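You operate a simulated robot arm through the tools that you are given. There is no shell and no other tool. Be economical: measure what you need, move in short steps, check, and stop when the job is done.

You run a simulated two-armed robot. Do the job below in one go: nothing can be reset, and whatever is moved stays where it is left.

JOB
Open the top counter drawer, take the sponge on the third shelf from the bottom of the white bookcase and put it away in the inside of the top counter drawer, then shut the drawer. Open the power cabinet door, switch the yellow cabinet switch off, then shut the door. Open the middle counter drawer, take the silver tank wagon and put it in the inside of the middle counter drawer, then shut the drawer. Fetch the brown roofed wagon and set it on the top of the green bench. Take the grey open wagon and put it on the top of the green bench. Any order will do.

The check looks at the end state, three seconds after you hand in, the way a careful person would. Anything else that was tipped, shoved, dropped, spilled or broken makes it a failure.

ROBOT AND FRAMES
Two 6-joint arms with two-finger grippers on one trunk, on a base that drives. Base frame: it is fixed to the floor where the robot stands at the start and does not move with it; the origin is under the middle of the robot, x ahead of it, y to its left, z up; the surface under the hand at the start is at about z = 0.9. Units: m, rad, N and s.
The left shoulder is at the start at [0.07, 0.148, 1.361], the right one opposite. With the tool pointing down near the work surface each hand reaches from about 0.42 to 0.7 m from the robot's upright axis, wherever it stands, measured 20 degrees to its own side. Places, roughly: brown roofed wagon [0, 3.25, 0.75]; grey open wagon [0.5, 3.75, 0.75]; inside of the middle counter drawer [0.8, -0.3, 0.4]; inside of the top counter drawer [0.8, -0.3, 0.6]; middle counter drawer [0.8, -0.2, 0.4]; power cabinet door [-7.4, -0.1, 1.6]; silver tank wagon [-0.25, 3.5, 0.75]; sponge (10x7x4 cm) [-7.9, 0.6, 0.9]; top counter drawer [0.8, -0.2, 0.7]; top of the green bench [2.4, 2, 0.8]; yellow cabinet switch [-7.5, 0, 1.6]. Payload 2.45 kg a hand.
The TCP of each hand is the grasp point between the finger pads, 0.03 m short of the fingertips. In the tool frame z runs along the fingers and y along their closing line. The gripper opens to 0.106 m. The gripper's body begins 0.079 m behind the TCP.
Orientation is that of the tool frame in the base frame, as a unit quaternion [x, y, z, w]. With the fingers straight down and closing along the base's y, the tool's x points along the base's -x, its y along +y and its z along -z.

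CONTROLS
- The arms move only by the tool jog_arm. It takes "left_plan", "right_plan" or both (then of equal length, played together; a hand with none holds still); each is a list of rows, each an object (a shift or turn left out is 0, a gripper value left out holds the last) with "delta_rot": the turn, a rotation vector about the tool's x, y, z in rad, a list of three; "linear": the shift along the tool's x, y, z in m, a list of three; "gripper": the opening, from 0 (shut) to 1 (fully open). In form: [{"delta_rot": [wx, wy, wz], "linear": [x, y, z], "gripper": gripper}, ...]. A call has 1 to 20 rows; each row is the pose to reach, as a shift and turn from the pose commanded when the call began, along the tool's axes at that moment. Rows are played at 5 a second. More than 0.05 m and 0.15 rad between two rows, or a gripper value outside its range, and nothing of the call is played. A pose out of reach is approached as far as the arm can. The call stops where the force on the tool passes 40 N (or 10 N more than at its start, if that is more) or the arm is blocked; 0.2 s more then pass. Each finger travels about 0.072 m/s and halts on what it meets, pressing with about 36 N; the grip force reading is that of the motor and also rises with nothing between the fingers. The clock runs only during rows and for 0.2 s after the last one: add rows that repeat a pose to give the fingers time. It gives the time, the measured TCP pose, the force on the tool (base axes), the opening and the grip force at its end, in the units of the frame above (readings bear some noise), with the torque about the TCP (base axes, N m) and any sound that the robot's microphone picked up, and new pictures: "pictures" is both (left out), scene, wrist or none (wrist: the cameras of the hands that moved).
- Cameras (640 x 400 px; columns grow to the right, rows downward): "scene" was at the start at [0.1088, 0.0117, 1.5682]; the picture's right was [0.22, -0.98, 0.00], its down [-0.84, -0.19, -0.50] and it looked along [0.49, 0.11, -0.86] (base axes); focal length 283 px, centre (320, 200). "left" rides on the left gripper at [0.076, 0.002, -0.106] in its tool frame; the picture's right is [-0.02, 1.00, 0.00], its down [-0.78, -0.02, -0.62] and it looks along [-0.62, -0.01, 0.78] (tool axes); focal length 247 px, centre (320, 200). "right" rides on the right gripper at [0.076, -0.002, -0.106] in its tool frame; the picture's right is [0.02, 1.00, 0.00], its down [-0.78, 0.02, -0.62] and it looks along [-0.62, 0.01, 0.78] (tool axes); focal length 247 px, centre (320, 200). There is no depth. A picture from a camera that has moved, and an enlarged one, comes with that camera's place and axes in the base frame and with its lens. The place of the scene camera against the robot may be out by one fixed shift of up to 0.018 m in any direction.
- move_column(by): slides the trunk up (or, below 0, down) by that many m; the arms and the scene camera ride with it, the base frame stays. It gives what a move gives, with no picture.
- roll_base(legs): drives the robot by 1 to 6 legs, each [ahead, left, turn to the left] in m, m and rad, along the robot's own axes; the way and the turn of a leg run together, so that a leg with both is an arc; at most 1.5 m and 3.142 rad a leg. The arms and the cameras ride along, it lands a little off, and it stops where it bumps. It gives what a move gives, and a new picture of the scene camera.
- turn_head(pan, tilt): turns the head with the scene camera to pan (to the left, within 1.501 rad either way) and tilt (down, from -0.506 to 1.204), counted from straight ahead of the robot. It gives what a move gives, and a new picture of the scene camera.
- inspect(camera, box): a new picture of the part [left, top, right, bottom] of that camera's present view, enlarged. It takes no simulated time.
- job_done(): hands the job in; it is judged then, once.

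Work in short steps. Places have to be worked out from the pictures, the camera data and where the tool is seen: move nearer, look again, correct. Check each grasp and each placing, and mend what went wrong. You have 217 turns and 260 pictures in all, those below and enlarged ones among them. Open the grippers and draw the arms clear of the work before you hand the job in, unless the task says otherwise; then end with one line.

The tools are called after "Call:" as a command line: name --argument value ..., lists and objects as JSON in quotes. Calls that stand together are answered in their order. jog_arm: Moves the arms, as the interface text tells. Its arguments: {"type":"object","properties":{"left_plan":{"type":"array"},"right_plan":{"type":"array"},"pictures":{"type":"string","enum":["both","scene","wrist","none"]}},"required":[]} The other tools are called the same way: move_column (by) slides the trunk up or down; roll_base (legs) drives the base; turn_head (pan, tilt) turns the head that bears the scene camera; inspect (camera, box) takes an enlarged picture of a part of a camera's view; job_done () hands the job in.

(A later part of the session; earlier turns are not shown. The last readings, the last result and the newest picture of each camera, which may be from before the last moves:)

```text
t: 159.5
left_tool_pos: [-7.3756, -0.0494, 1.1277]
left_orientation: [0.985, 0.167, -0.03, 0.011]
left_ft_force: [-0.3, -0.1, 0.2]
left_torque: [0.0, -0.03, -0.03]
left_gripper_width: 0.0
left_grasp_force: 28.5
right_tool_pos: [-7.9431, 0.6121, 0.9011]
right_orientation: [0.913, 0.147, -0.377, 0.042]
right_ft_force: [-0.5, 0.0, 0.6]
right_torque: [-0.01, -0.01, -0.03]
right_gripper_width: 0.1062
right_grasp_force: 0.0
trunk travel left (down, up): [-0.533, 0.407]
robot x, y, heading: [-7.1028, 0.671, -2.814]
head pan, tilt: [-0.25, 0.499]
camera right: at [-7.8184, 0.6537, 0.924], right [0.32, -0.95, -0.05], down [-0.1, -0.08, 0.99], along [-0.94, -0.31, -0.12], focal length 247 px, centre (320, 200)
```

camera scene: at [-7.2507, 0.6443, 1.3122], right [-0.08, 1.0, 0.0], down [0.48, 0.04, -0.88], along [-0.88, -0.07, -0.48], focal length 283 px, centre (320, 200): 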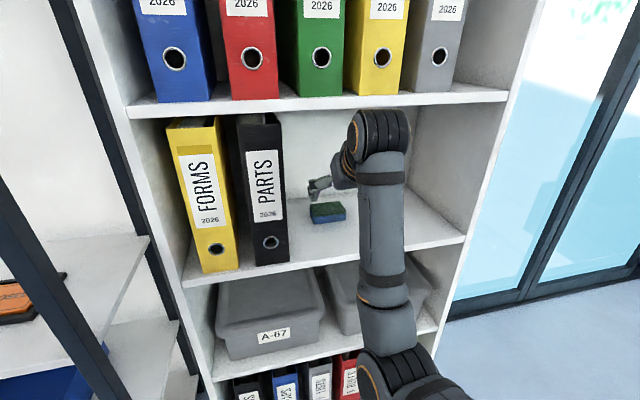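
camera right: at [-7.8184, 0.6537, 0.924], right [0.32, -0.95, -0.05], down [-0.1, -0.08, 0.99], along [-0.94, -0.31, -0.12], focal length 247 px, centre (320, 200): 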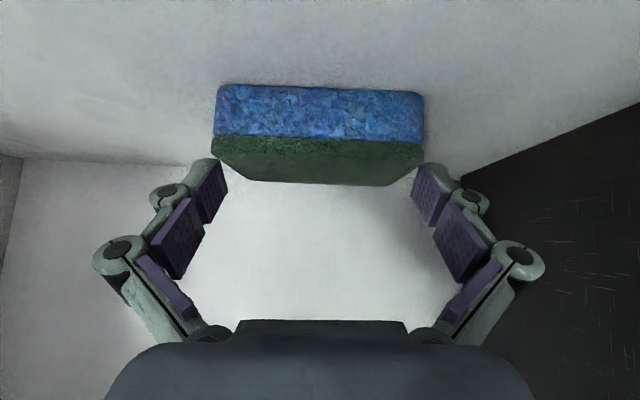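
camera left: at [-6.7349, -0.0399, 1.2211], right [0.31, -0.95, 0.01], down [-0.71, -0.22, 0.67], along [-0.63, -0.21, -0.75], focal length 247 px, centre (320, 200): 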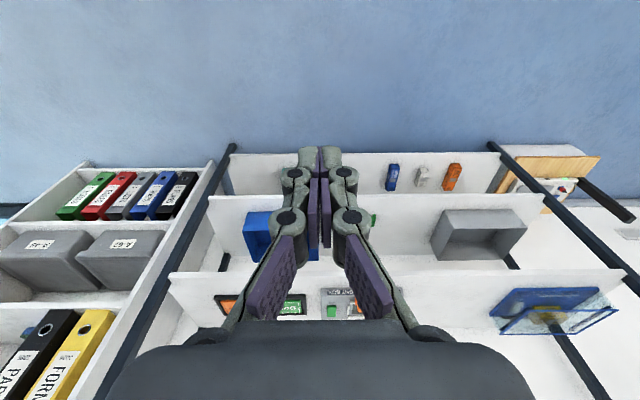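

Fingers flank the sponge without contact force. Advance 7 mm more and close.

Call:
jog_arm --right_plan '[{"linear": [0.002, 0, 0.007]}, {"linear": [0.002, 0, 0.007], "gripper": 0.5}, {"linear": [0.002, 0, 0.007], "gripper": 0.5}, {"linear": [0.002, 0, 0.007], "gripper": 0.5}]' --pictures "wrist"

```text
t: 160.5
left_tool_pos: [-7.3756, -0.0515, 1.1271]
left_orientation: [0.985, 0.167, -0.029, 0.011]
left_ft_force: [-0.3, -0.2, 0.6]
left_torque: [-0.01, -0.01, 0.03]
left_gripper_width: 0.0
left_grasp_force: 29.0
right_tool_pos: [-7.9447, 0.6123, 0.8937]
right_orientation: [0.913, 0.147, -0.377, 0.042]
right_ft_force: [0.4, 0.4, 0.6]
right_torque: [-0.08, -0.07, 0.04]
right_gripper_width: 0.0929
right_grasp_force: 36.2
trunk travel left (down, up): [-0.533, 0.407]
robot x, y, heading: [-7.106, 0.6696, -2.817]
head pan, tilt: [-0.25, 0.499]
camera right: at [-7.8213, 0.653, 0.9181], right [0.32, -0.95, -0.05], down [-0.1, -0.08, 0.99], along [-0.94, -0.31, -0.12], focal length 247 px, centre (320, 200)
```

right: 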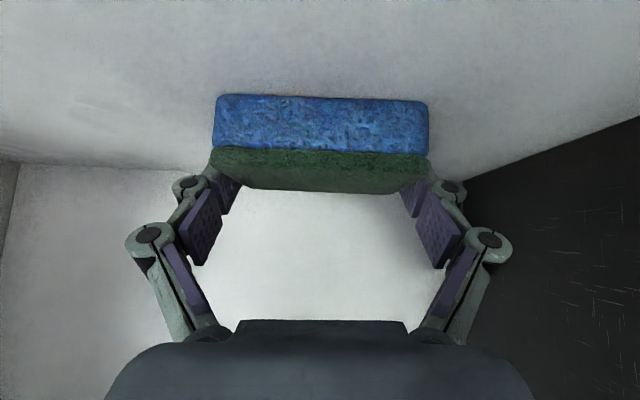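

Sponge gripped (0.093 m, 36 N). Lift 5 cm and check.

Call:
jog_arm --right_plan '[{"linear": [-0.018, 0, -0.018]}, {"linear": [-0.035, 0, -0.035]}, {"linear": [-0.043, 0, -0.043]}]' --pictures "wrist"

```text
t: 161.3
left_tool_pos: [-7.3763, -0.0508, 1.1252]
left_orientation: [0.985, 0.167, -0.03, 0.01]
left_ft_force: [-0.8, -0.4, 0.5]
left_torque: [0.03, 0.0, -0.04]
left_gripper_width: 0.0
left_grasp_force: 28.3
right_tool_pos: [-7.9444, 0.6108, 0.9555]
right_orientation: [0.914, 0.148, -0.376, 0.043]
right_ft_force: [-0.6, 0.1, -0.2]
right_torque: [0.02, 0.01, -0.01]
right_gripper_width: 0.0932
right_grasp_force: 36.2
trunk travel left (down, up): [-0.533, 0.407]
robot x, y, heading: [-7.1076, 0.6744, -2.817]
head pan, tilt: [-0.25, 0.499]
camera right: at [-7.8207, 0.6502, 0.9789], right [0.32, -0.95, -0.05], down [-0.1, -0.08, 0.99], along [-0.94, -0.31, -0.12], focal length 247 px, centre (320, 200)
```

right: 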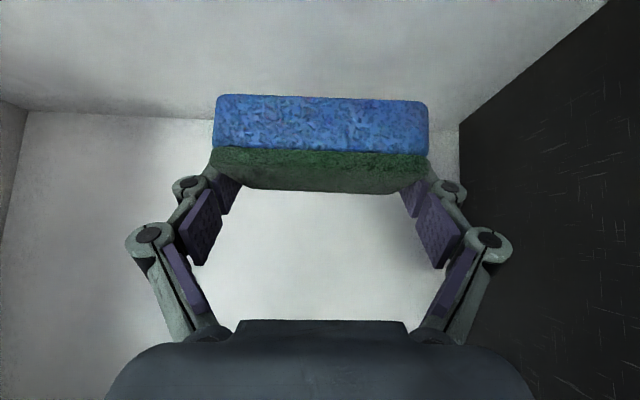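

Sponge held. Draw it out of the shelf and back the base slightly.

Call:
jog_arm --right_plan '[{"linear": [0.03, 0, -0.036]}, {"linear": [0.06, 0, -0.07]}, {"linear": [0.09, 0, -0.104]}, {"linear": [0.12, 0, -0.138]}, {"linear": [0.15, 0, -0.172]}, {"linear": [0.18, 0, -0.206]}, {"linear": [0.2, 0, -0.235]}]' --pictures "none"

Call:
roll_base --legs '[[-0.1, 0, 0]]'

Call:
turn_head --pan 0.2 --tilt 0.8

```text
t: 163.1
left_tool_pos: [-7.3773, -0.0494, 1.1277]
left_orientation: [0.986, 0.166, -0.029, 0.011]
left_ft_force: [0.3, 0.2, 0.8]
left_torque: [-0.02, -0.04, 0.02]
left_gripper_width: 0.0002
left_grasp_force: 28.6
right_tool_pos: [-7.6619, 0.7232, 0.9819]
right_orientation: [0.906, 0.135, -0.4, -0.022]
right_ft_force: [0.4, 0.6, -0.7]
right_torque: [-0.02, -0.01, 0.04]
right_gripper_width: 0.0931
right_grasp_force: 36.0
right hand out of reach, approached as far as the arm can: row 6, 7
trunk travel left (down, up): [-0.533, 0.407]
robot x, y, heading: [-7.0997, 0.6716, -2.813]
head pan, tilt: [-0.25, 0.499]
stopped in row 7 (right hand): the arm was blocked; the commanded pose is now the measured one
```

```text
t: 164.3
left_tool_pos: [-7.2788, -0.0192, 1.1274]
left_orientation: [0.985, 0.167, -0.03, 0.011]
left_ft_force: [0.8, 0.6, -0.3]
left_torque: [0.02, 0.03, 0.0]
left_gripper_width: 0.0
left_grasp_force: 28.9
right_tool_pos: [-7.5655, 0.7544, 0.9827]
right_orientation: [0.906, 0.136, -0.4, -0.022]
right_ft_force: [-0.2, 0.1, 0.5]
right_torque: [0.02, 0.0, -0.05]
right_gripper_width: 0.093
right_grasp_force: 35.6
trunk travel left (down, up): [-0.533, 0.407]
robot x, y, heading: [-7.0126, 0.702, -2.814]
head pan, tilt: [-0.25, 0.499]
camera scene: at [-7.1551, 0.6765, 1.3123], right [-0.08, 1.0, 0.0], down [0.48, 0.04, -0.88], along [-0.88, -0.07, -0.48], focal length 283 px, centre (320, 200)
```

scene: 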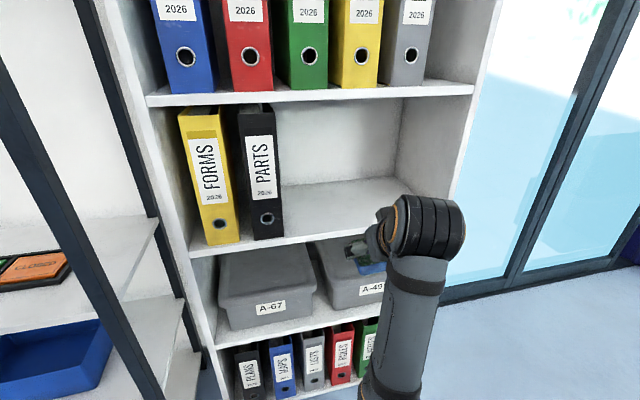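

```text
t: 165.2
left_tool_pos: [-7.2796, -0.0185, 1.127]
left_orientation: [0.985, 0.167, -0.031, 0.01]
left_ft_force: [0.0, 0.5, 0.4]
left_torque: [0.0, 0.0, 0.02]
left_gripper_width: 0.0001
left_grasp_force: 28.4
right_tool_pos: [-7.5673, 0.7545, 0.9819]
right_orientation: [0.906, 0.136, -0.4, -0.023]
right_ft_force: [0.5, -0.4, -0.8]
right_torque: [0.0, -0.02, -0.01]
right_gripper_width: 0.093
right_grasp_force: 35.9
trunk travel left (down, up): [-0.533, 0.407]
robot x, y, heading: [-7.0126, 0.7019, -2.809]
head pan, tilt: [0.201, 0.799]
camera scene: at [-7.1347, 0.6429, 1.2863], right [-0.5, 0.86, 0.0], down [0.62, 0.36, -0.7], along [-0.6, -0.35, -0.72], focal length 283 px, centre (320, 200)
```

scene: 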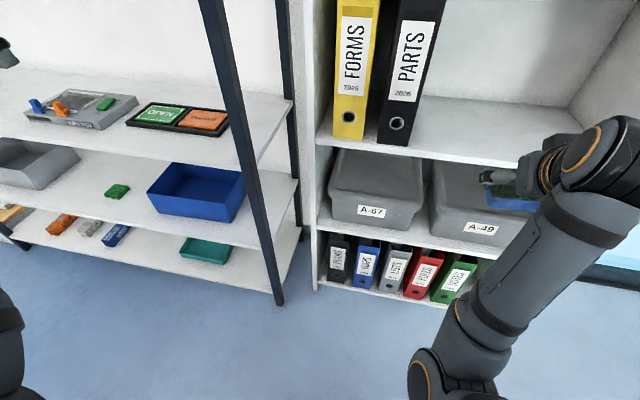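

Sponge is held firmly. Drive back out along the lane the way I came.

Call:
roll_base --legs '[[0, 0.7, 0], [-0.75, 0, 0], [-0.9, 0.2, 0], [-1.4, 0, 0], [0, 0.8, 0]]'

```text
t: 187.7
left_tool_pos: [-3.8221, -0.6399, 1.1281]
left_orientation: [0.986, 0.166, -0.03, 0.01]
left_ft_force: [0.6, 0.0, 0.7]
left_torque: [0.0, 0.02, -0.01]
left_gripper_width: 0.0
left_grasp_force: 28.9
right_tool_pos: [-4.1062, 0.133, 0.9815]
right_orientation: [0.906, 0.135, -0.399, -0.024]
right_ft_force: [0.1, -0.5, 0.1]
right_torque: [-0.03, 0.02, 0.03]
right_gripper_width: 0.0927
right_grasp_force: 36.3
trunk travel left (down, up): [-0.533, 0.407]
robot x, y, heading: [-3.5545, 0.0822, -2.813]
head pan, tilt: [0.201, 0.799]
camera scene: at [-3.6754, 0.0205, 1.2863], right [-0.5, 0.86, 0.0], down [0.62, 0.36, -0.7], along [-0.6, -0.35, -0.72], focal length 283 px, centre (320, 200)
```

scene: 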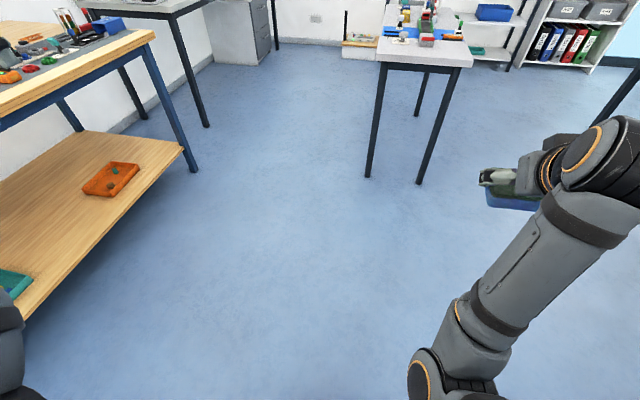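

Now turn around in the aisle and drive east toward the wagon end of the layout table.

Call:
roll_base --legs '[[0, 0, 3.14], [1.5, 0, 0], [1.5, 0, 0], [0.7, 0, 0], [0, 0, 1.56]]'

Call:
turn_head --pan 0.0 --tilt 0.35

```text
t: 216.7
left_tool_pos: [-0.7003, 1.3965, 1.1278]
left_orientation: [0.806, -0.591, -0.029, -0.014]
left_ft_force: [0.4, -0.2, 0.7]
left_torque: [0.0, -0.03, 0.0]
left_gripper_width: 0.0
left_grasp_force: 28.8
right_tool_pos: [0.0799, 1.6593, 0.9834]
right_orientation: [0.729, -0.556, -0.261, -0.303]
right_ft_force: [-0.3, 0.0, -0.9]
right_torque: [-0.03, -0.03, -0.03]
right_gripper_width: 0.0927
right_grasp_force: 36.0
trunk travel left (down, up): [-0.533, 0.407]
robot x, y, heading: [0.0119, 1.1063, 1.868]
head pan, tilt: [0.201, 0.799]
camera scene: at [-0.0482, 1.2218, 1.2863], right [0.88, 0.48, 0.0], down [0.34, -0.63, -0.7], along [-0.33, 0.61, -0.72], focal length 283 px, centre (320, 200)
```

scene: 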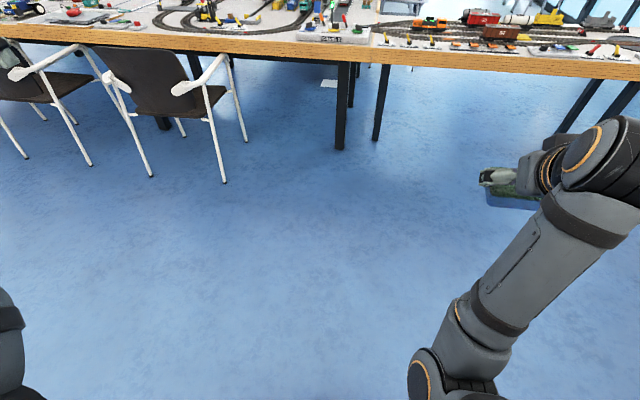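

```text
t: 217.6
left_tool_pos: [-0.6999, 1.3969, 1.1283]
left_orientation: [0.806, -0.591, -0.028, -0.014]
left_ft_force: [-0.8, -1.0, -0.7]
left_torque: [-0.01, 0.03, 0.01]
left_gripper_width: 0.0
left_grasp_force: 28.5
right_tool_pos: [0.0813, 1.6604, 0.9814]
right_orientation: [0.728, -0.556, -0.261, -0.304]
right_ft_force: [-0.4, 0.8, 0.6]
right_torque: [0.02, 0.01, -0.01]
right_gripper_width: 0.0928
right_grasp_force: 36.0
trunk travel left (down, up): [-0.533, 0.407]
robot x, y, heading: [0.0114, 1.1078, 1.872]
head pan, tilt: [0.0, 0.351]
camera scene: at [-0.0369, 1.2401, 1.3258], right [0.96, 0.3, 0.0], down [0.1, -0.33, -0.94], along [-0.28, 0.9, -0.34], focal length 283 px, centre (320, 200)
```

scene: 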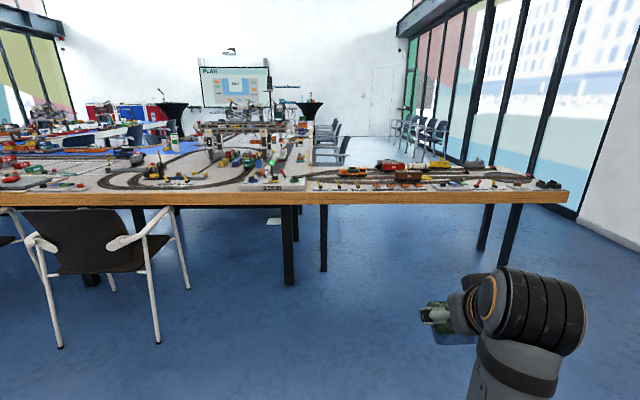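

The wagons stand on the extension table ahead-right. Raise trunk, drive closer and look down.

Call:
move_column --by 0.35

Call:
roll_base --legs '[[0.9, -0.35, 0]]'

Call:
turn_head --pan 0.0 --tilt 0.65

```text
t: 221.0
left_tool_pos: [-0.6995, 1.3976, 1.4772]
left_orientation: [0.805, -0.592, -0.028, -0.015]
left_ft_force: [0.8, 0.0, 0.4]
left_torque: [0.02, -0.01, -0.01]
left_gripper_width: 0.0
left_grasp_force: 28.6
right_tool_pos: [0.0805, 1.6601, 1.3317]
right_orientation: [0.729, -0.555, -0.262, -0.303]
right_ft_force: [0.3, -0.9, 0.2]
right_torque: [-0.03, 0.03, 0.03]
right_gripper_width: 0.0925
right_grasp_force: 36.1
trunk travel left (down, up): [-0.883, 0.057]
robot x, y, heading: [0.0123, 1.1085, 1.866]
head pan, tilt: [0.0, 0.351]
```

```text
t: 226.0
left_tool_pos: [-0.6405, 2.3486, 1.478]
left_orientation: [0.809, -0.586, -0.029, -0.014]
left_ft_force: [0.6, -0.8, -0.1]
left_torque: [0.02, 0.02, 0.01]
left_gripper_width: 0.0
left_grasp_force: 28.7
right_tool_pos: [0.1398, 2.6186, 1.3325]
right_orientation: [0.732, -0.552, -0.262, -0.302]
right_ft_force: [-0.1, 0.1, -0.4]
right_torque: [0.03, 0.0, 0.02]
right_gripper_width: 0.093
right_grasp_force: 35.6
trunk travel left (down, up): [-0.883, 0.057]
robot x, y, heading: [0.0749, 2.0618, 1.88]
head pan, tilt: [0.0, 0.351]
camera scene: at [0.0251, 2.1971, 1.676], right [0.95, 0.3, 0.0], down [0.1, -0.33, -0.94], along [-0.29, 0.89, -0.34], focal length 283 px, centre (320, 200)
```

scene: 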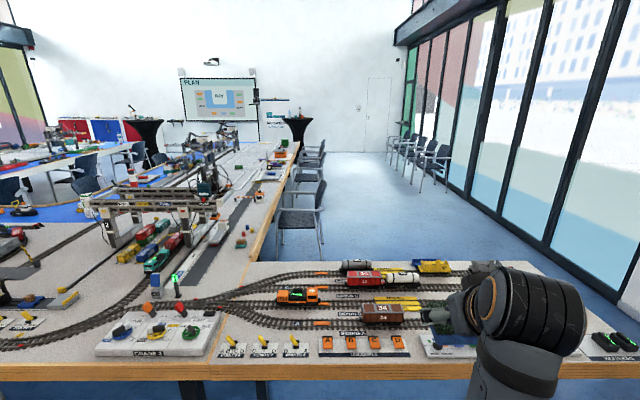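

```text
t: 226.8
left_tool_pos: [-0.6401, 2.3495, 1.4771]
left_orientation: [0.809, -0.587, -0.029, -0.014]
left_ft_force: [-0.6, 0.3, 0.7]
left_torque: [0.02, 0.01, 0.0]
left_gripper_width: 0.0002
left_grasp_force: 29.1
right_tool_pos: [0.1398, 2.6206, 1.3317]
right_orientation: [0.732, -0.551, -0.263, -0.302]
right_ft_force: [0.0, 0.3, -0.1]
right_torque: [0.03, 0.01, 0.01]
right_gripper_width: 0.0928
right_grasp_force: 35.8
trunk travel left (down, up): [-0.883, 0.057]
robot x, y, heading: [0.078, 2.0625, 1.879]
head pan, tilt: [0.0, 0.649]
camera scene: at [0.0271, 2.1927, 1.6489], right [0.95, 0.3, 0.0], down [0.18, -0.58, -0.8], along [-0.24, 0.76, -0.6], focal length 283 px, centre (320, 200)
```

scene: 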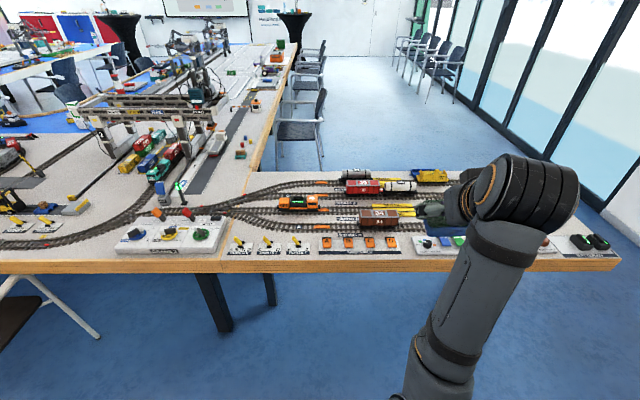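

Call:
inspect --camera "scene" --box '[250, 155, 474, 270]'

```text
2.86 times, centred on (362, 212) of scene
camera zoom: at [0.0271, 2.1927, 1.6489], right [0.95, 0.3, 0.0], down [0.18, -0.58, -0.8], along [-0.24, 0.76, -0.6], focal length 809 px, centre (200, 164)
```

zoom: 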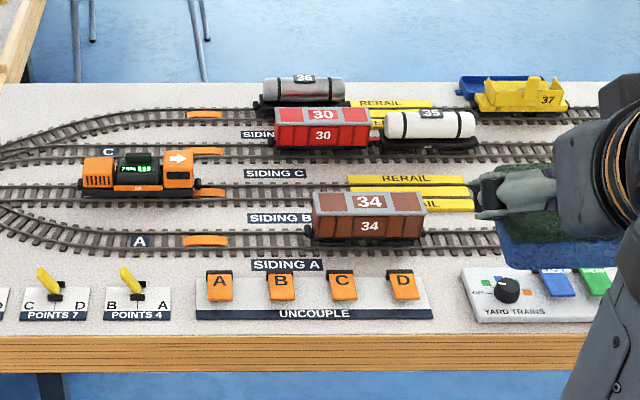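

Silver tank #36 is on the far siding, close to the table's far edge, so I'll pick from the far side, going round the table's right end. First legs, arms high.

Call:
roll_base --legs '[[0, -1.15, 0]]'

Call:
turn_head --pan -0.6 --tilt 0.7

```text
t: 232.7
left_tool_pos: [0.4581, 2.6997, 1.4776]
left_orientation: [0.809, -0.586, -0.028, -0.014]
left_ft_force: [0.1, 0.8, 0.3]
left_torque: [-0.04, -0.02, -0.03]
left_gripper_width: 0.0002
left_grasp_force: 28.7
right_tool_pos: [1.2359, 2.97, 1.3326]
right_orientation: [0.732, -0.551, -0.263, -0.302]
right_ft_force: [-0.1, -0.1, 0.2]
right_torque: [-0.01, 0.01, 0.0]
right_gripper_width: 0.0929
right_grasp_force: 36.1
trunk travel left (down, up): [-0.883, 0.057]
robot x, y, heading: [1.1753, 2.4171, 1.884]
head pan, tilt: [0.0, 0.649]
camera scene: at [1.1242, 2.5432, 1.6489], right [0.95, 0.3, 0.0], down [0.19, -0.58, -0.8], along [-0.24, 0.76, -0.6], focal length 283 px, centre (320, 200)
```

scene: 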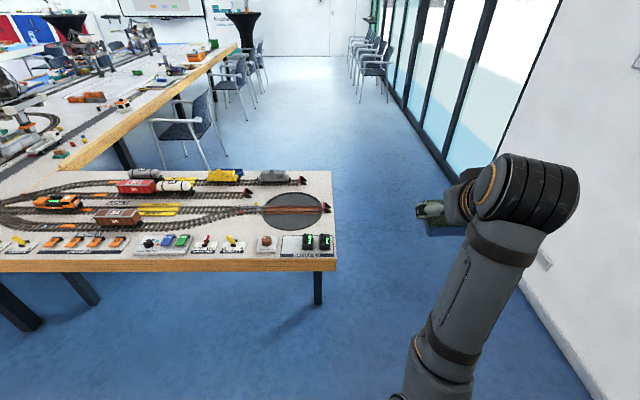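

```text
t: 233.7
left_tool_pos: [0.4578, 2.7001, 1.4785]
left_orientation: [0.809, -0.587, -0.028, -0.015]
left_ft_force: [-0.1, -0.2, -0.4]
left_torque: [-0.04, -0.02, -0.01]
left_gripper_width: 0.0
left_grasp_force: 28.7
right_tool_pos: [1.2372, 2.9703, 1.3325]
right_orientation: [0.732, -0.551, -0.263, -0.302]
right_ft_force: [-0.1, 0.2, 0.1]
right_torque: [-0.01, -0.04, -0.02]
right_gripper_width: 0.0929
right_grasp_force: 36.0
trunk travel left (down, up): [-0.883, 0.057]
robot x, y, heading: [1.1756, 2.4148, 1.88]
head pan, tilt: [-0.6, 0.7]
camera scene: at [1.1762, 2.5422, 1.6445], right [0.96, -0.29, 0.0], down [-0.18, -0.62, -0.76], along [0.22, 0.73, -0.64], focal length 283 px, centre (320, 200)
```

scene: 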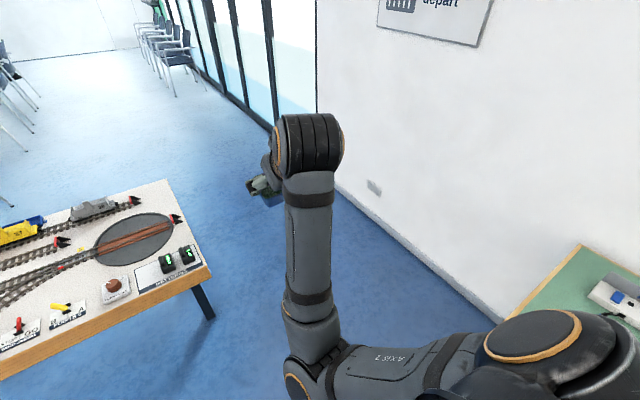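

Lane to the right of the table end is clear. Drive round to the far side and turn back to face the table.

Call:
roll_base --legs '[[0.45, -0.3, 0], [0.45, -0.42, 0], [1.45, 0, 0], [0, 1.1, 0], [0, 0, 3.141]]'

Call:
turn_head --pan 0.0 --tilt 0.8

```text
t: 259.4
left_tool_pos: [0.8186, 4.2833, 1.4775]
left_orientation: [0.577, 0.816, -0.014, 0.029]
left_ft_force: [-0.4, 0.5, -0.3]
left_torque: [0.01, -0.02, 0.01]
left_gripper_width: 0.0001
left_grasp_force: 28.5
right_tool_pos: [0.0465, 3.993, 1.3324]
right_orientation: [0.542, 0.739, -0.299, 0.267]
right_ft_force: [0.3, -0.8, 0.8]
right_torque: [0.0, 0.01, -0.01]
right_gripper_width: 0.0929
right_grasp_force: 36.4
trunk travel left (down, up): [-0.883, 0.057]
robot x, y, heading: [0.0936, 4.547, -1.237]
head pan, tilt: [-0.6, 0.7]
camera scene: at [0.0832, 4.4175, 1.6445], right [-0.96, 0.26, 0.0], down [0.17, 0.62, -0.76], along [-0.2, -0.74, -0.64], focal length 283 px, centre (320, 200)
```

scene: 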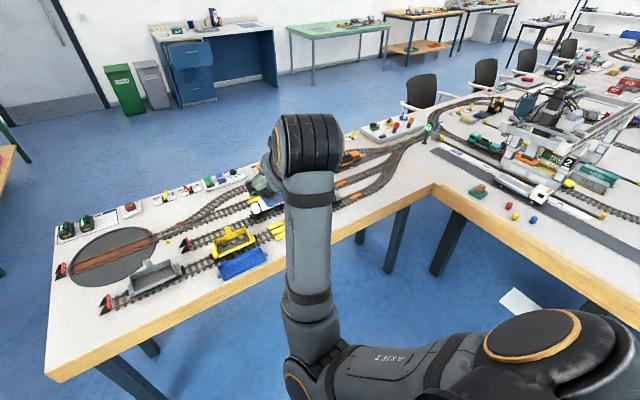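

```text
t: 260.4
left_tool_pos: [0.819, 4.2832, 1.4781]
left_orientation: [0.577, 0.816, -0.014, 0.029]
left_ft_force: [-0.2, -0.4, -0.8]
left_torque: [-0.03, -0.01, 0.0]
left_gripper_width: 0.0
left_grasp_force: 28.5
right_tool_pos: [0.0467, 3.9938, 1.332]
right_orientation: [0.543, 0.738, -0.299, 0.266]
right_ft_force: [-0.5, -0.5, -0.9]
right_torque: [-0.02, 0.0, 0.0]
right_gripper_width: 0.093
right_grasp_force: 36.2
trunk travel left (down, up): [-0.883, 0.057]
robot x, y, heading: [0.0941, 4.5519, -1.235]
head pan, tilt: [0.0, 0.799]
camera scene: at [0.132, 4.4235, 1.6363], right [-0.94, -0.33, 0.0], down [-0.24, 0.68, -0.7], along [0.23, -0.66, -0.72], focal length 283 px, centre (320, 200)
```

scene: 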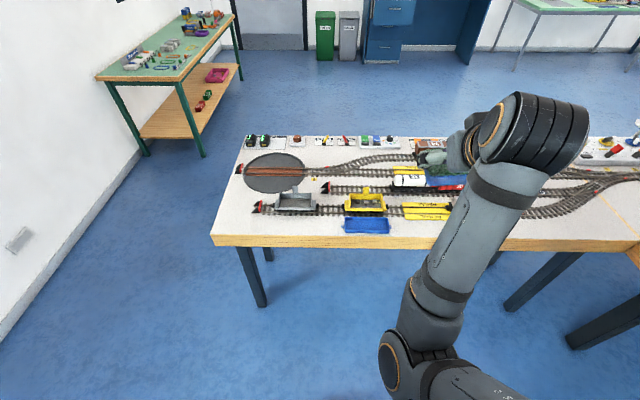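

Now on the far side with the grey wagon, tank etc. near the edge. Shift right and forward so the tank is in the left hand's range.

Call:
roll_base --legs '[[0, -0.72, 0], [0.2, 0, 0]]'

Call:
jog_arm --left_plan '[{"delta_rot": [0, 0, 0.14], "linear": [0, -0.035, 0.02], "gripper": 1}, {"delta_rot": [0, 0, 0.28], "linear": [0, -0.07, 0.04]}, {"delta_rot": [0, 0, 0.42], "linear": [0, -0.105, 0.06]}, {"delta_rot": [0, 0, 0.56], "linear": [0, -0.14, 0.08]}, {"delta_rot": [0, 0, 0.7], "linear": [0, -0.175, 0.1]}, {"delta_rot": [0, 0, 0.84], "linear": [0, -0.21, 0.12]}, {"delta_rot": [0, 0, 0.98], "linear": [0, -0.245, 0.14]}, {"delta_rot": [0, 0, 1.12], "linear": [0, -0.28, 0.16]}, {"delta_rot": [0, 0, 1.26], "linear": [0, -0.315, 0.18]}, {"delta_rot": [0, 0, 1.4], "linear": [0, -0.35, 0.2]}, {"delta_rot": [0, 0, 1.54], "linear": [0, -0.38, 0.22]}, {"delta_rot": [0, 0, 1.571], "linear": [0, -0.38, 0.22]}]'

```text
t: 265.5
left_tool_pos: [0.2033, 3.8633, 1.4791]
left_orientation: [0.574, 0.818, -0.014, 0.03]
left_ft_force: [0.6, 0.4, 0.5]
left_torque: [-0.03, -0.03, -0.04]
left_gripper_width: 0.0
left_grasp_force: 29.1
right_tool_pos: [-0.5671, 3.5684, 1.3338]
right_orientation: [0.54, 0.739, -0.299, 0.269]
right_ft_force: [-0.3, 0.1, 0.3]
right_torque: [0.0, -0.01, 0.03]
right_gripper_width: 0.0928
right_grasp_force: 36.3
trunk travel left (down, up): [-0.883, 0.057]
robot x, y, heading: [-0.5176, 4.1209, -1.229]
head pan, tilt: [0.0, 0.799]
camera scene: at [-0.4835, 4.0008, 1.6368], right [-0.94, -0.33, 0.0], down [-0.24, 0.67, -0.7], along [0.23, -0.66, -0.71], focal length 283 px, centre (320, 200)
```

scene: 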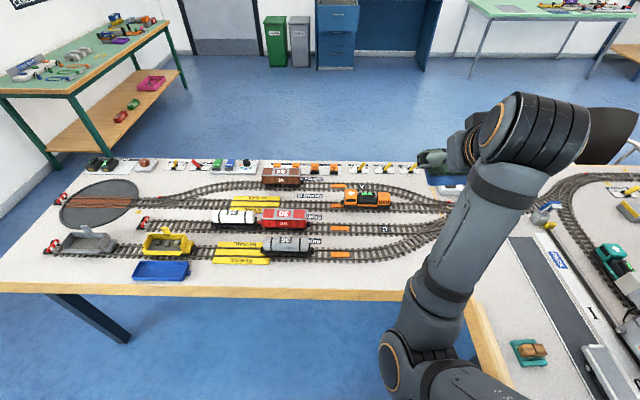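

```text
t: 268.1
left_tool_pos: [0.0939, 3.697, 1.4451]
left_orientation: [0.98, 0.195, 0.008, 0.03]
left_ft_force: [0.0, 0.8, 0.2]
left_torque: [-0.06, 0.0, -0.01]
left_gripper_width: 0.1061
left_grasp_force: 0.1
left hand out of reach, approached as far as the arm can: row 1, 2, 3, 4, 5, 6, 7, 8, 9, 10, 11, 12
right_tool_pos: [-0.5643, 3.5711, 1.3349]
right_orientation: [0.54, 0.739, -0.301, 0.269]
right_ft_force: [0.9, -0.2, 1.1]
right_torque: [-0.04, 0.03, -0.01]
right_gripper_width: 0.0931
right_grasp_force: 36.3
trunk travel left (down, up): [-0.883, 0.057]
robot x, y, heading: [-0.5208, 4.1212, -1.231]
head pan, tilt: [0.0, 0.799]
camera scene: at [-0.481, 4.0024, 1.6368], right [-0.94, -0.33, 0.0], down [-0.24, 0.67, -0.7], along [0.23, -0.66, -0.71], focal length 283 px, centre (320, 200)
camera left: at [0.1615, 3.7309, 1.5507], right [0.36, -0.93, 0.06], down [-0.75, -0.25, 0.62], along [-0.56, -0.27, -0.78], focal length 247 px, centre (320, 200)
```

scene: 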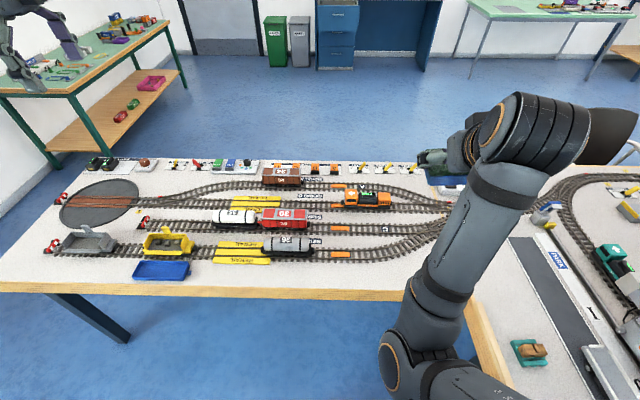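
left: 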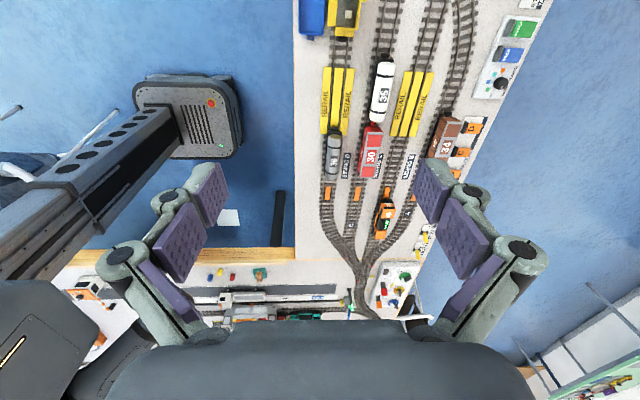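

Tank at about (-0.18,3.48). Lower the trunk, creep closer.

Call:
move_column --by -0.3

Call:
roll_base --legs '[[0.08, -0.08, 0]]'

Call:
inspect --camera "left" --box '[0, 0, 640, 400]'

```text
t: 271.1
left_tool_pos: [0.094, 3.6908, 1.1436]
left_orientation: [0.98, 0.195, 0.01, 0.028]
left_ft_force: [0.6, -0.1, -1.0]
left_torque: [-0.02, 0.02, 0.01]
left_gripper_width: 0.106
left_grasp_force: 0.2
right_tool_pos: [-0.5649, 3.5653, 1.0325]
right_orientation: [0.54, 0.74, -0.298, 0.268]
right_ft_force: [0.0, -0.7, -0.4]
right_torque: [0.01, 0.03, 0.0]
right_gripper_width: 0.0929
right_grasp_force: 35.8
trunk travel left (down, up): [-0.583, 0.357]
robot x, y, heading: [-0.5182, 4.1189, -1.231]
head pan, tilt: [0.0, 0.799]
```

```text
t: 272.3
left_tool_pos: [0.0449, 3.5901, 1.1441]
left_orientation: [0.98, 0.197, 0.008, 0.029]
left_ft_force: [0.9, 0.3, -0.2]
left_torque: [0.0, -0.05, 0.0]
left_gripper_width: 0.1063
left_grasp_force: 0.1
right_tool_pos: [-0.613, 3.464, 1.0332]
right_orientation: [0.54, 0.74, -0.298, 0.267]
right_ft_force: [-0.7, 0.1, -0.9]
right_torque: [0.01, -0.01, 0.01]
right_gripper_width: 0.093
right_grasp_force: 36.2
trunk travel left (down, up): [-0.583, 0.357]
robot x, y, heading: [-0.5701, 4.0217, -1.226]
head pan, tilt: [0.0, 0.799]
camera scene: at [-0.5305, 3.8945, 1.3363], right [-0.94, -0.33, 0.0], down [-0.24, 0.68, -0.7], along [0.23, -0.66, -0.72], focal length 283 px, centre (320, 200)
```

scene: 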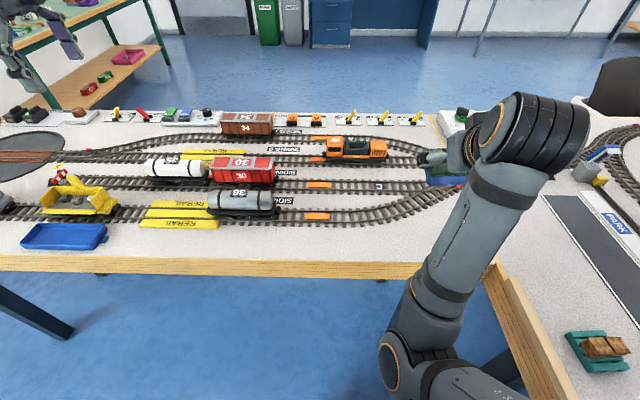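

```text
1.00 times, centred on (320, 200) of left (not enlarged: the box is as wide or as high as the picture)
camera zoom: at [0.1123, 3.6241, 1.2495], right [0.36, -0.93, 0.06], down [-0.75, -0.25, 0.61], along [-0.56, -0.27, -0.79], focal length 247 px, centre (320, 200)
```

zoom: 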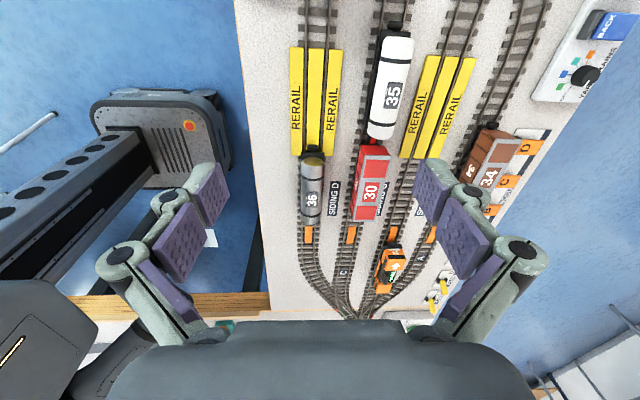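

Tank in wrist view maps to (-0.187,3.494). Move the left hand above it, levelling the tool.

Call:
jog_arm --left_plan '[{"delta_rot": [0.02, 0, 0], "linear": [-0.045, 0.002, 0.01]}, {"delta_rot": [0.04, 0, 0], "linear": [-0.09, 0.003, 0.03]}, {"delta_rot": [0.06, -0.01, 0], "linear": [-0.135, 0.004, 0.05]}, {"delta_rot": [0.06, -0.014, 0], "linear": [-0.175, 0.005, 0.07]}, {"delta_rot": [0.06, -0.014, 0], "linear": [-0.215, 0.006, 0.09]}, {"delta_rot": [0.06, -0.014, 0], "linear": [-0.251, 0.006, 0.11]}, {"delta_rot": [0.06, -0.014, 0], "linear": [-0.251, 0.006, 0.15]}]'

```text
t: 273.9
left_tool_pos: [-0.1683, 3.439, 0.9981]
left_orientation: [0.98, 0.197, -0.005, -0.001]
left_ft_force: [0.8, -0.5, -0.1]
left_torque: [0.02, 0.02, 0.03]
left_gripper_width: 0.1062
left_grasp_force: 0.0
left hand out of reach, approached as far as the arm can: row 1, 2, 3, 4, 5, 6, 7
right_tool_pos: [-0.6126, 3.4631, 1.0307]
right_orientation: [0.541, 0.74, -0.298, 0.267]
right_ft_force: [0.4, 0.9, 0.0]
right_torque: [0.0, 0.0, 0.02]
right_gripper_width: 0.0932
right_grasp_force: 36.1
trunk travel left (down, up): [-0.583, 0.357]
robot x, y, heading: [-0.5629, 4.0223, -1.232]
head pan, tilt: [0.0, 0.799]
camera scene: at [-0.5286, 3.893, 1.3361], right [-0.94, -0.33, 0.0], down [-0.24, 0.68, -0.7], along [0.23, -0.66, -0.72], focal length 283 px, centre (320, 200)
camera left: at [-0.0965, 3.4662, 1.1032], right [0.37, -0.93, -0.01], down [-0.72, -0.29, 0.63], along [-0.59, -0.23, -0.78], focal length 247 px, centre (320, 200)
```

scene: 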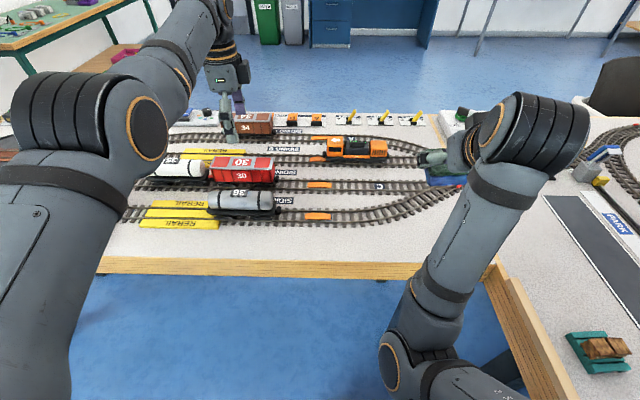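
left: 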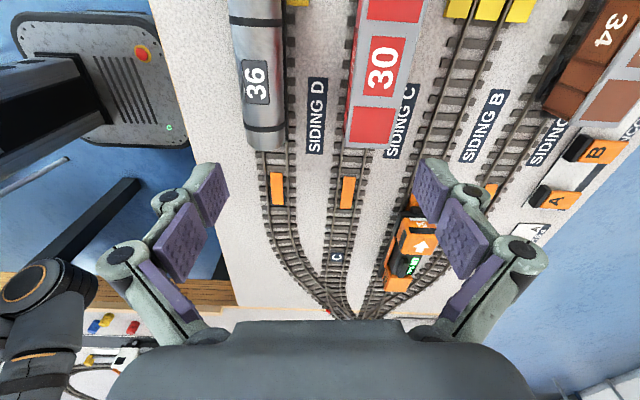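

TCP is ~7 cm too far toward the red wagon. Correct by -0.073 along tool y.

Call:
jog_arm --left_plan '[{"linear": [-0.003, -0.037, 0]}, {"linear": [-0.006, -0.073, 0]}, {"linear": [-0.006, -0.073, 0.02]}]' --pictures "wrist"

```text
t: 274.7
left_tool_pos: [-0.1852, 3.4329, 0.992]
left_orientation: [0.981, 0.196, -0.004, 0.0]
left_ft_force: [0.7, -0.8, 0.5]
left_torque: [0.02, 0.03, -0.02]
left_gripper_width: 0.1059
left_grasp_force: 0.0
left hand out of reach, approached as far as the arm can: row 1, 2, 3
right_tool_pos: [-0.6132, 3.4633, 1.0323]
right_orientation: [0.54, 0.74, -0.298, 0.268]
right_ft_force: [0.6, -0.7, -0.4]
right_torque: [0.0, 0.01, 0.01]
right_gripper_width: 0.093
right_grasp_force: 35.6
trunk travel left (down, up): [-0.583, 0.357]
robot x, y, heading: [-0.5648, 4.0207, -1.229]
head pan, tilt: [0.0, 0.799]
camera left: at [-0.1126, 3.4612, 1.0982], right [0.37, -0.93, 0.0], down [-0.72, -0.29, 0.63], along [-0.58, -0.23, -0.78], focal length 247 px, centre (320, 200)
```

left: 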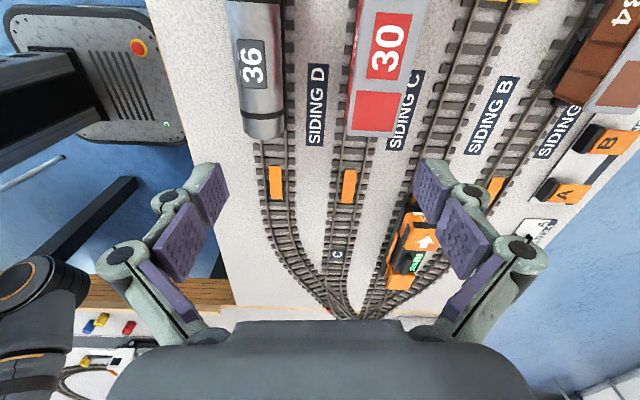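

The arm can't come closer in this pose; instead back the base 7 cm.

Call:
roll_base --legs '[[-0.075, 0, 0]]'

Call:
jog_arm --left_plan '[{"linear": [0, 0, 0.03]}, {"linear": [0, 0, 0.05]}]' --pictures "wrist"

```text
t: 275.7
left_tool_pos: [-0.2094, 3.5053, 0.994]
left_orientation: [0.981, 0.196, -0.003, -0.001]
left_ft_force: [0.7, -0.1, 1.3]
left_torque: [-0.07, 0.01, -0.02]
left_gripper_width: 0.106
left_grasp_force: 0.0
right_tool_pos: [-0.6391, 3.5348, 1.0318]
right_orientation: [0.54, 0.74, -0.297, 0.268]
right_ft_force: [-0.3, 0.7, 0.9]
right_torque: [0.01, -0.01, -0.03]
right_gripper_width: 0.0929
right_grasp_force: 35.6
trunk travel left (down, up): [-0.583, 0.357]
robot x, y, heading: [-0.5949, 4.0915, -1.23]
head pan, tilt: [0.0, 0.799]
camera scene: at [-0.5558, 3.9654, 1.3363], right [-0.94, -0.33, 0.0], down [-0.24, 0.68, -0.7], along [0.23, -0.66, -0.72], focal length 283 px, centre (320, 200)
```

scene: 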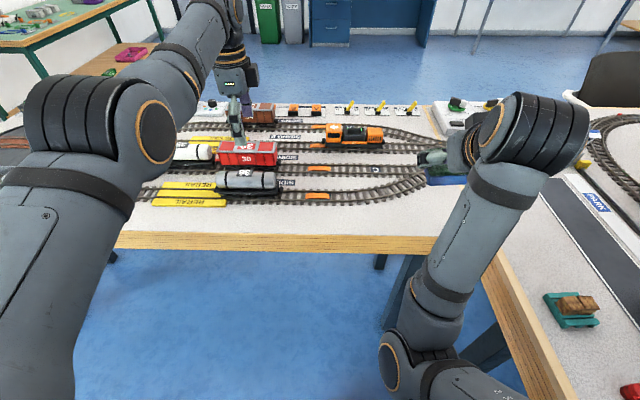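

```text
t: 276.3
left_tool_pos: [-0.2076, 3.4998, 0.9435]
left_orientation: [0.98, 0.197, -0.005, -0.002]
left_ft_force: [0.3, 0.4, -0.1]
left_torque: [-0.02, -0.03, 0.0]
left_gripper_width: 0.1061
left_grasp_force: 0.1
left hand out of reach, approached as far as the arm can: row 1, 2
right_tool_pos: [-0.6394, 3.5351, 1.0321]
right_orientation: [0.54, 0.74, -0.298, 0.269]
right_ft_force: [0.6, 0.4, -0.1]
right_torque: [-0.01, 0.01, 0.01]
right_gripper_width: 0.0927
right_grasp_force: 35.9
trunk travel left (down, up): [-0.583, 0.357]
robot x, y, heading: [-0.5917, 4.0932, -1.235]
head pan, tilt: [0.0, 0.799]
camera left: at [-0.1369, 3.5274, 1.0491], right [0.37, -0.93, 0.0], down [-0.72, -0.29, 0.63], along [-0.58, -0.23, -0.78], focal length 247 px, centre (320, 200)
```

left: 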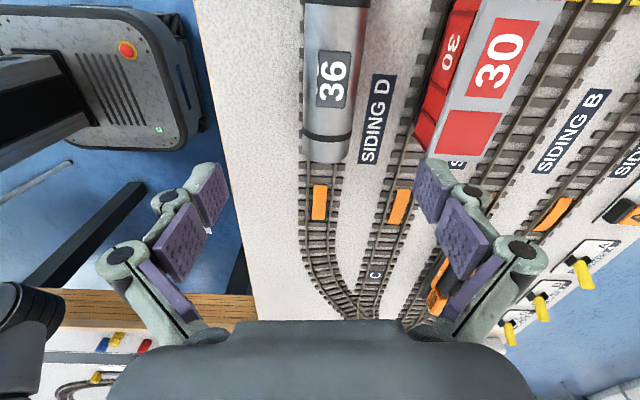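

Tank is nearly centred; shift slightly, narrow the opening, descend to z≈0.87 and check.

Call:
jog_arm --left_plan '[{"linear": [0.006, 0.004, 0.02], "gripper": 0.82}, {"linear": [0.012, 0.008, 0.045]}, {"linear": [0.012, 0.008, 0.07]}]' --pictures "wrist"

```text
t: 277.1
left_tool_pos: [-0.1948, 3.4978, 0.8715]
left_orientation: [0.98, 0.197, -0.004, -0.001]
left_ft_force: [-0.4, 0.2, 0.2]
left_torque: [0.02, 0.0, 0.0]
left_gripper_width: 0.087
left_grasp_force: 0.1
left hand out of reach, approached as far as the arm can: row 2
right_tool_pos: [-0.6381, 3.5337, 1.0313]
right_orientation: [0.54, 0.74, -0.298, 0.267]
right_ft_force: [0.4, -0.6, -0.8]
right_torque: [0.0, 0.0, -0.02]
right_gripper_width: 0.0932
right_grasp_force: 35.8
trunk travel left (down, up): [-0.583, 0.357]
robot x, y, heading: [-0.5917, 4.0928, -1.223]
head pan, tilt: [0.0, 0.799]
camera left: at [-0.1234, 3.5259, 0.9782], right [0.37, -0.93, 0.0], down [-0.72, -0.29, 0.63], along [-0.58, -0.23, -0.78], focal length 247 px, centre (320, 200)
```

left: 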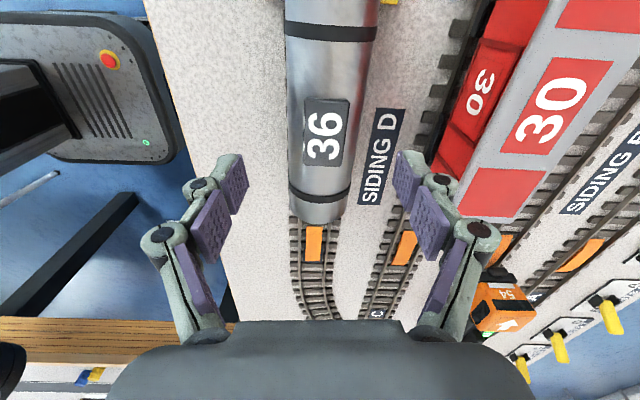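

Centred over the tank. Descend to z≈0.80.

Call:
jog_arm --left_plan '[{"linear": [0, 0.004, 0.03]}, {"linear": [0, 0.004, 0.055]}, {"linear": [0, 0.004, 0.07]}]' --pictures "wrist"

```text
t: 277.9
left_tool_pos: [-0.1979, 3.5051, 0.8058]
left_orientation: [0.98, 0.197, -0.004, -0.001]
left_ft_force: [0.3, -0.1, 0.1]
left_torque: [-0.04, 0.02, 0.01]
left_gripper_width: 0.0869
left_grasp_force: 0.2
left hand out of reach, approached as far as the arm can: row 1, 2, 3
right_tool_pos: [-0.6395, 3.5347, 1.0334]
right_orientation: [0.54, 0.74, -0.298, 0.269]
right_ft_force: [0.6, 0.1, -0.3]
right_torque: [0.0, 0.0, 0.0]
right_gripper_width: 0.093
right_grasp_force: 35.4
trunk travel left (down, up): [-0.583, 0.357]
robot x, y, heading: [-0.5916, 4.0921, -1.227]
head pan, tilt: [0.0, 0.799]
camera left: at [-0.126, 3.5334, 0.9112], right [0.37, -0.93, 0.0], down [-0.72, -0.29, 0.63], along [-0.58, -0.23, -0.78], focal length 247 px, centre (320, 200)
```

left: 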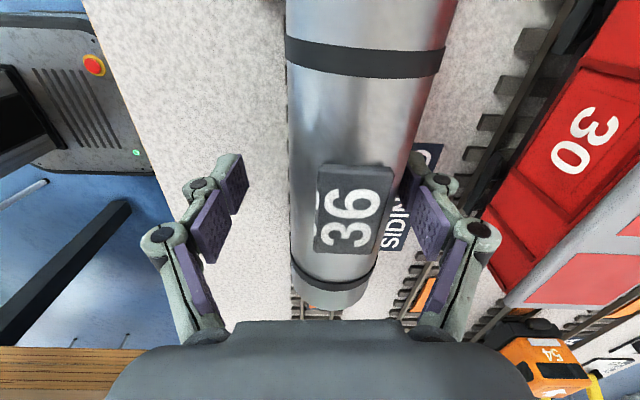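

Tank sits ~1 cm toward the far finger; closing will self-centre it. Close slowly.

Call:
jog_arm --left_plan '[{"linear": [0, 0.004, 0], "gripper": 0.65}, {"linear": [0, 0.006, 0], "gripper": 0.5}, {"linear": [0, 0.006, 0], "gripper": 0.35}, {"linear": [0, 0.006, 0], "gripper": 0.3}, {"linear": [0, 0.006, 0], "gripper": 0.3}]' --pictures "wrist"

```text
t: 279.1
left_tool_pos: [-0.1963, 3.5058, 0.8048]
left_orientation: [0.981, 0.196, -0.004, -0.001]
left_ft_force: [-0.3, 1.0, 0.5]
left_torque: [0.03, 0.1, -0.01]
left_gripper_width: 0.0469
left_grasp_force: 35.9
left hand out of reach, approached as far as the arm can: row 1, 2, 3, 4, 5
right_tool_pos: [-0.639, 3.5351, 1.0322]
right_orientation: [0.54, 0.741, -0.297, 0.268]
right_ft_force: [0.5, 0.2, -0.3]
right_torque: [0.0, -0.03, -0.01]
right_gripper_width: 0.0931
right_grasp_force: 36.2
trunk travel left (down, up): [-0.583, 0.357]
robot x, y, heading: [-0.5941, 4.0914, -1.23]
head pan, tilt: [0.0, 0.799]
camera left: at [-0.1246, 3.5332, 0.9112], right [0.37, -0.93, 0.0], down [-0.72, -0.29, 0.63], along [-0.58, -0.23, -0.78], focal length 247 px, centre (320, 200)
```

left: 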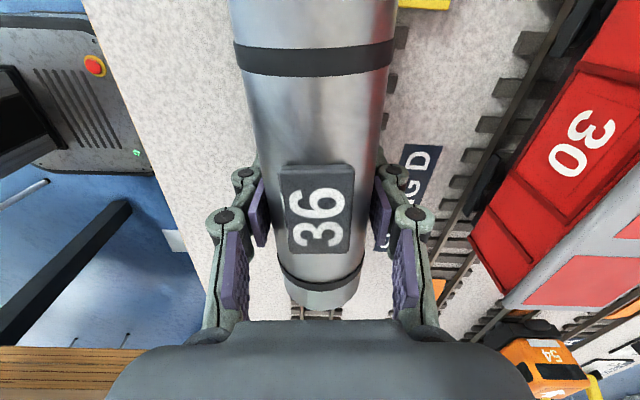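

Gripped (0.047 m, 36 N). Lift.

Call:
jog_arm --left_plan '[{"linear": [0, 0.0, -0.03]}, {"linear": [0, 0.0, -0.07]}, {"linear": [0, 0.0, -0.11]}, {"linear": [0, 0.0, -0.15]}]'

```text
t: 280.1
left_tool_pos: [-0.1941, 3.5067, 0.957]
left_orientation: [0.98, 0.197, -0.004, -0.002]
left_ft_force: [-0.4, 0.2, -2.4]
left_torque: [0.0, 0.02, 0.0]
left_gripper_width: 0.0473
left_grasp_force: 35.8
left hand out of reach, approached as far as the arm can: row 2, 3
right_tool_pos: [-0.6394, 3.5353, 1.0319]
right_orientation: [0.54, 0.74, -0.298, 0.268]
right_ft_force: [-0.1, -0.8, 0.5]
right_torque: [0.0, 0.0, 0.0]
right_gripper_width: 0.0932
right_grasp_force: 35.8
trunk travel left (down, up): [-0.583, 0.357]
robot x, y, heading: [-0.5944, 4.09, -1.233]
head pan, tilt: [0.0, 0.799]
camera scene: at [-0.556, 3.9656, 1.3363], right [-0.94, -0.33, 0.0], down [-0.24, 0.68, -0.7], along [0.23, -0.66, -0.72], focal length 283 px, centre (320, 200)
camera left: at [-0.1231, 3.5326, 1.063], right [0.37, -0.93, 0.0], down [-0.72, -0.29, 0.63], along [-0.59, -0.23, -0.78], focal length 247 px, centre (320, 200)
```

scene: 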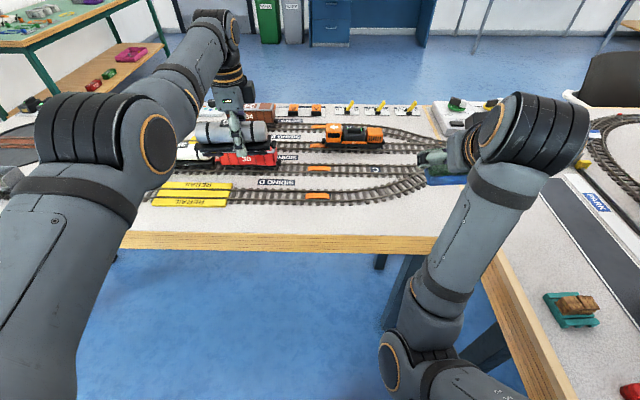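
left: 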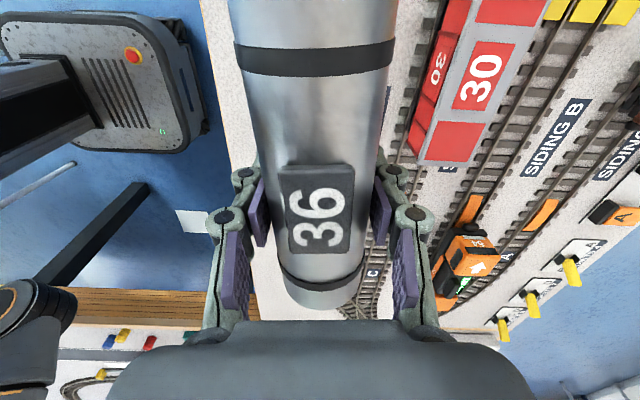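

Tank in the left hand, sponge in the right. Raise trunk and drive back round the table end to the counter side.

Call:
move_column --by 0.3

Call:
roll_base --legs '[[-0.2, 0, 0], [0, 0.8, 0], [0, 1.1, 0], [1.45, 0, 0], [0.45, -0.42, 0], [0.45, -0.3, 0]]'

```text
t: 283.1
left_tool_pos: [-0.1934, 3.5031, 1.2565]
left_orientation: [0.98, 0.197, -0.004, 0.0]
left_ft_force: [0.6, 0.1, -2.9]
left_torque: [0.0, 0.08, -0.03]
left_gripper_width: 0.0471
left_grasp_force: 35.8
right_tool_pos: [-0.6395, 3.5338, 1.3307]
right_orientation: [0.541, 0.739, -0.299, 0.268]
right_ft_force: [-0.1, -0.6, 0.1]
right_torque: [0.02, -0.01, 0.05]
right_gripper_width: 0.0927
right_grasp_force: 36.3
trunk travel left (down, up): [-0.883, 0.057]
robot x, y, heading: [-0.5864, 4.087, -1.229]
head pan, tilt: [0.0, 0.799]
```

```text
t: 306.5
left_tool_pos: [1.6304, 1.8538, 1.2574]
left_orientation: [0.98, 0.197, -0.005, -0.001]
left_ft_force: [-0.5, -0.4, -1.7]
left_torque: [-0.07, 0.05, 0.02]
left_gripper_width: 0.0471
left_grasp_force: 36.2
right_tool_pos: [1.1851, 1.8849, 1.3327]
right_orientation: [0.54, 0.74, -0.299, 0.268]
right_ft_force: [0.9, 1.2, -0.5]
right_torque: [0.03, 0.01, -0.01]
right_gripper_width: 0.0931
right_grasp_force: 36.0
trunk travel left (down, up): [-0.883, 0.057]
robot x, y, heading: [1.2343, 2.442, -1.232]
head pan, tilt: [0.0, 0.799]
camera scene: at [1.269, 2.3147, 1.6364], right [-0.94, -0.33, 0.0], down [-0.24, 0.68, -0.7], along [0.23, -0.66, -0.72], focal length 283 px, centre (320, 200)
```

scene: 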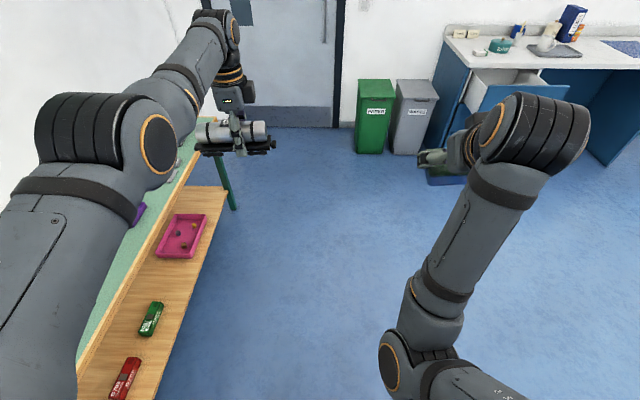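

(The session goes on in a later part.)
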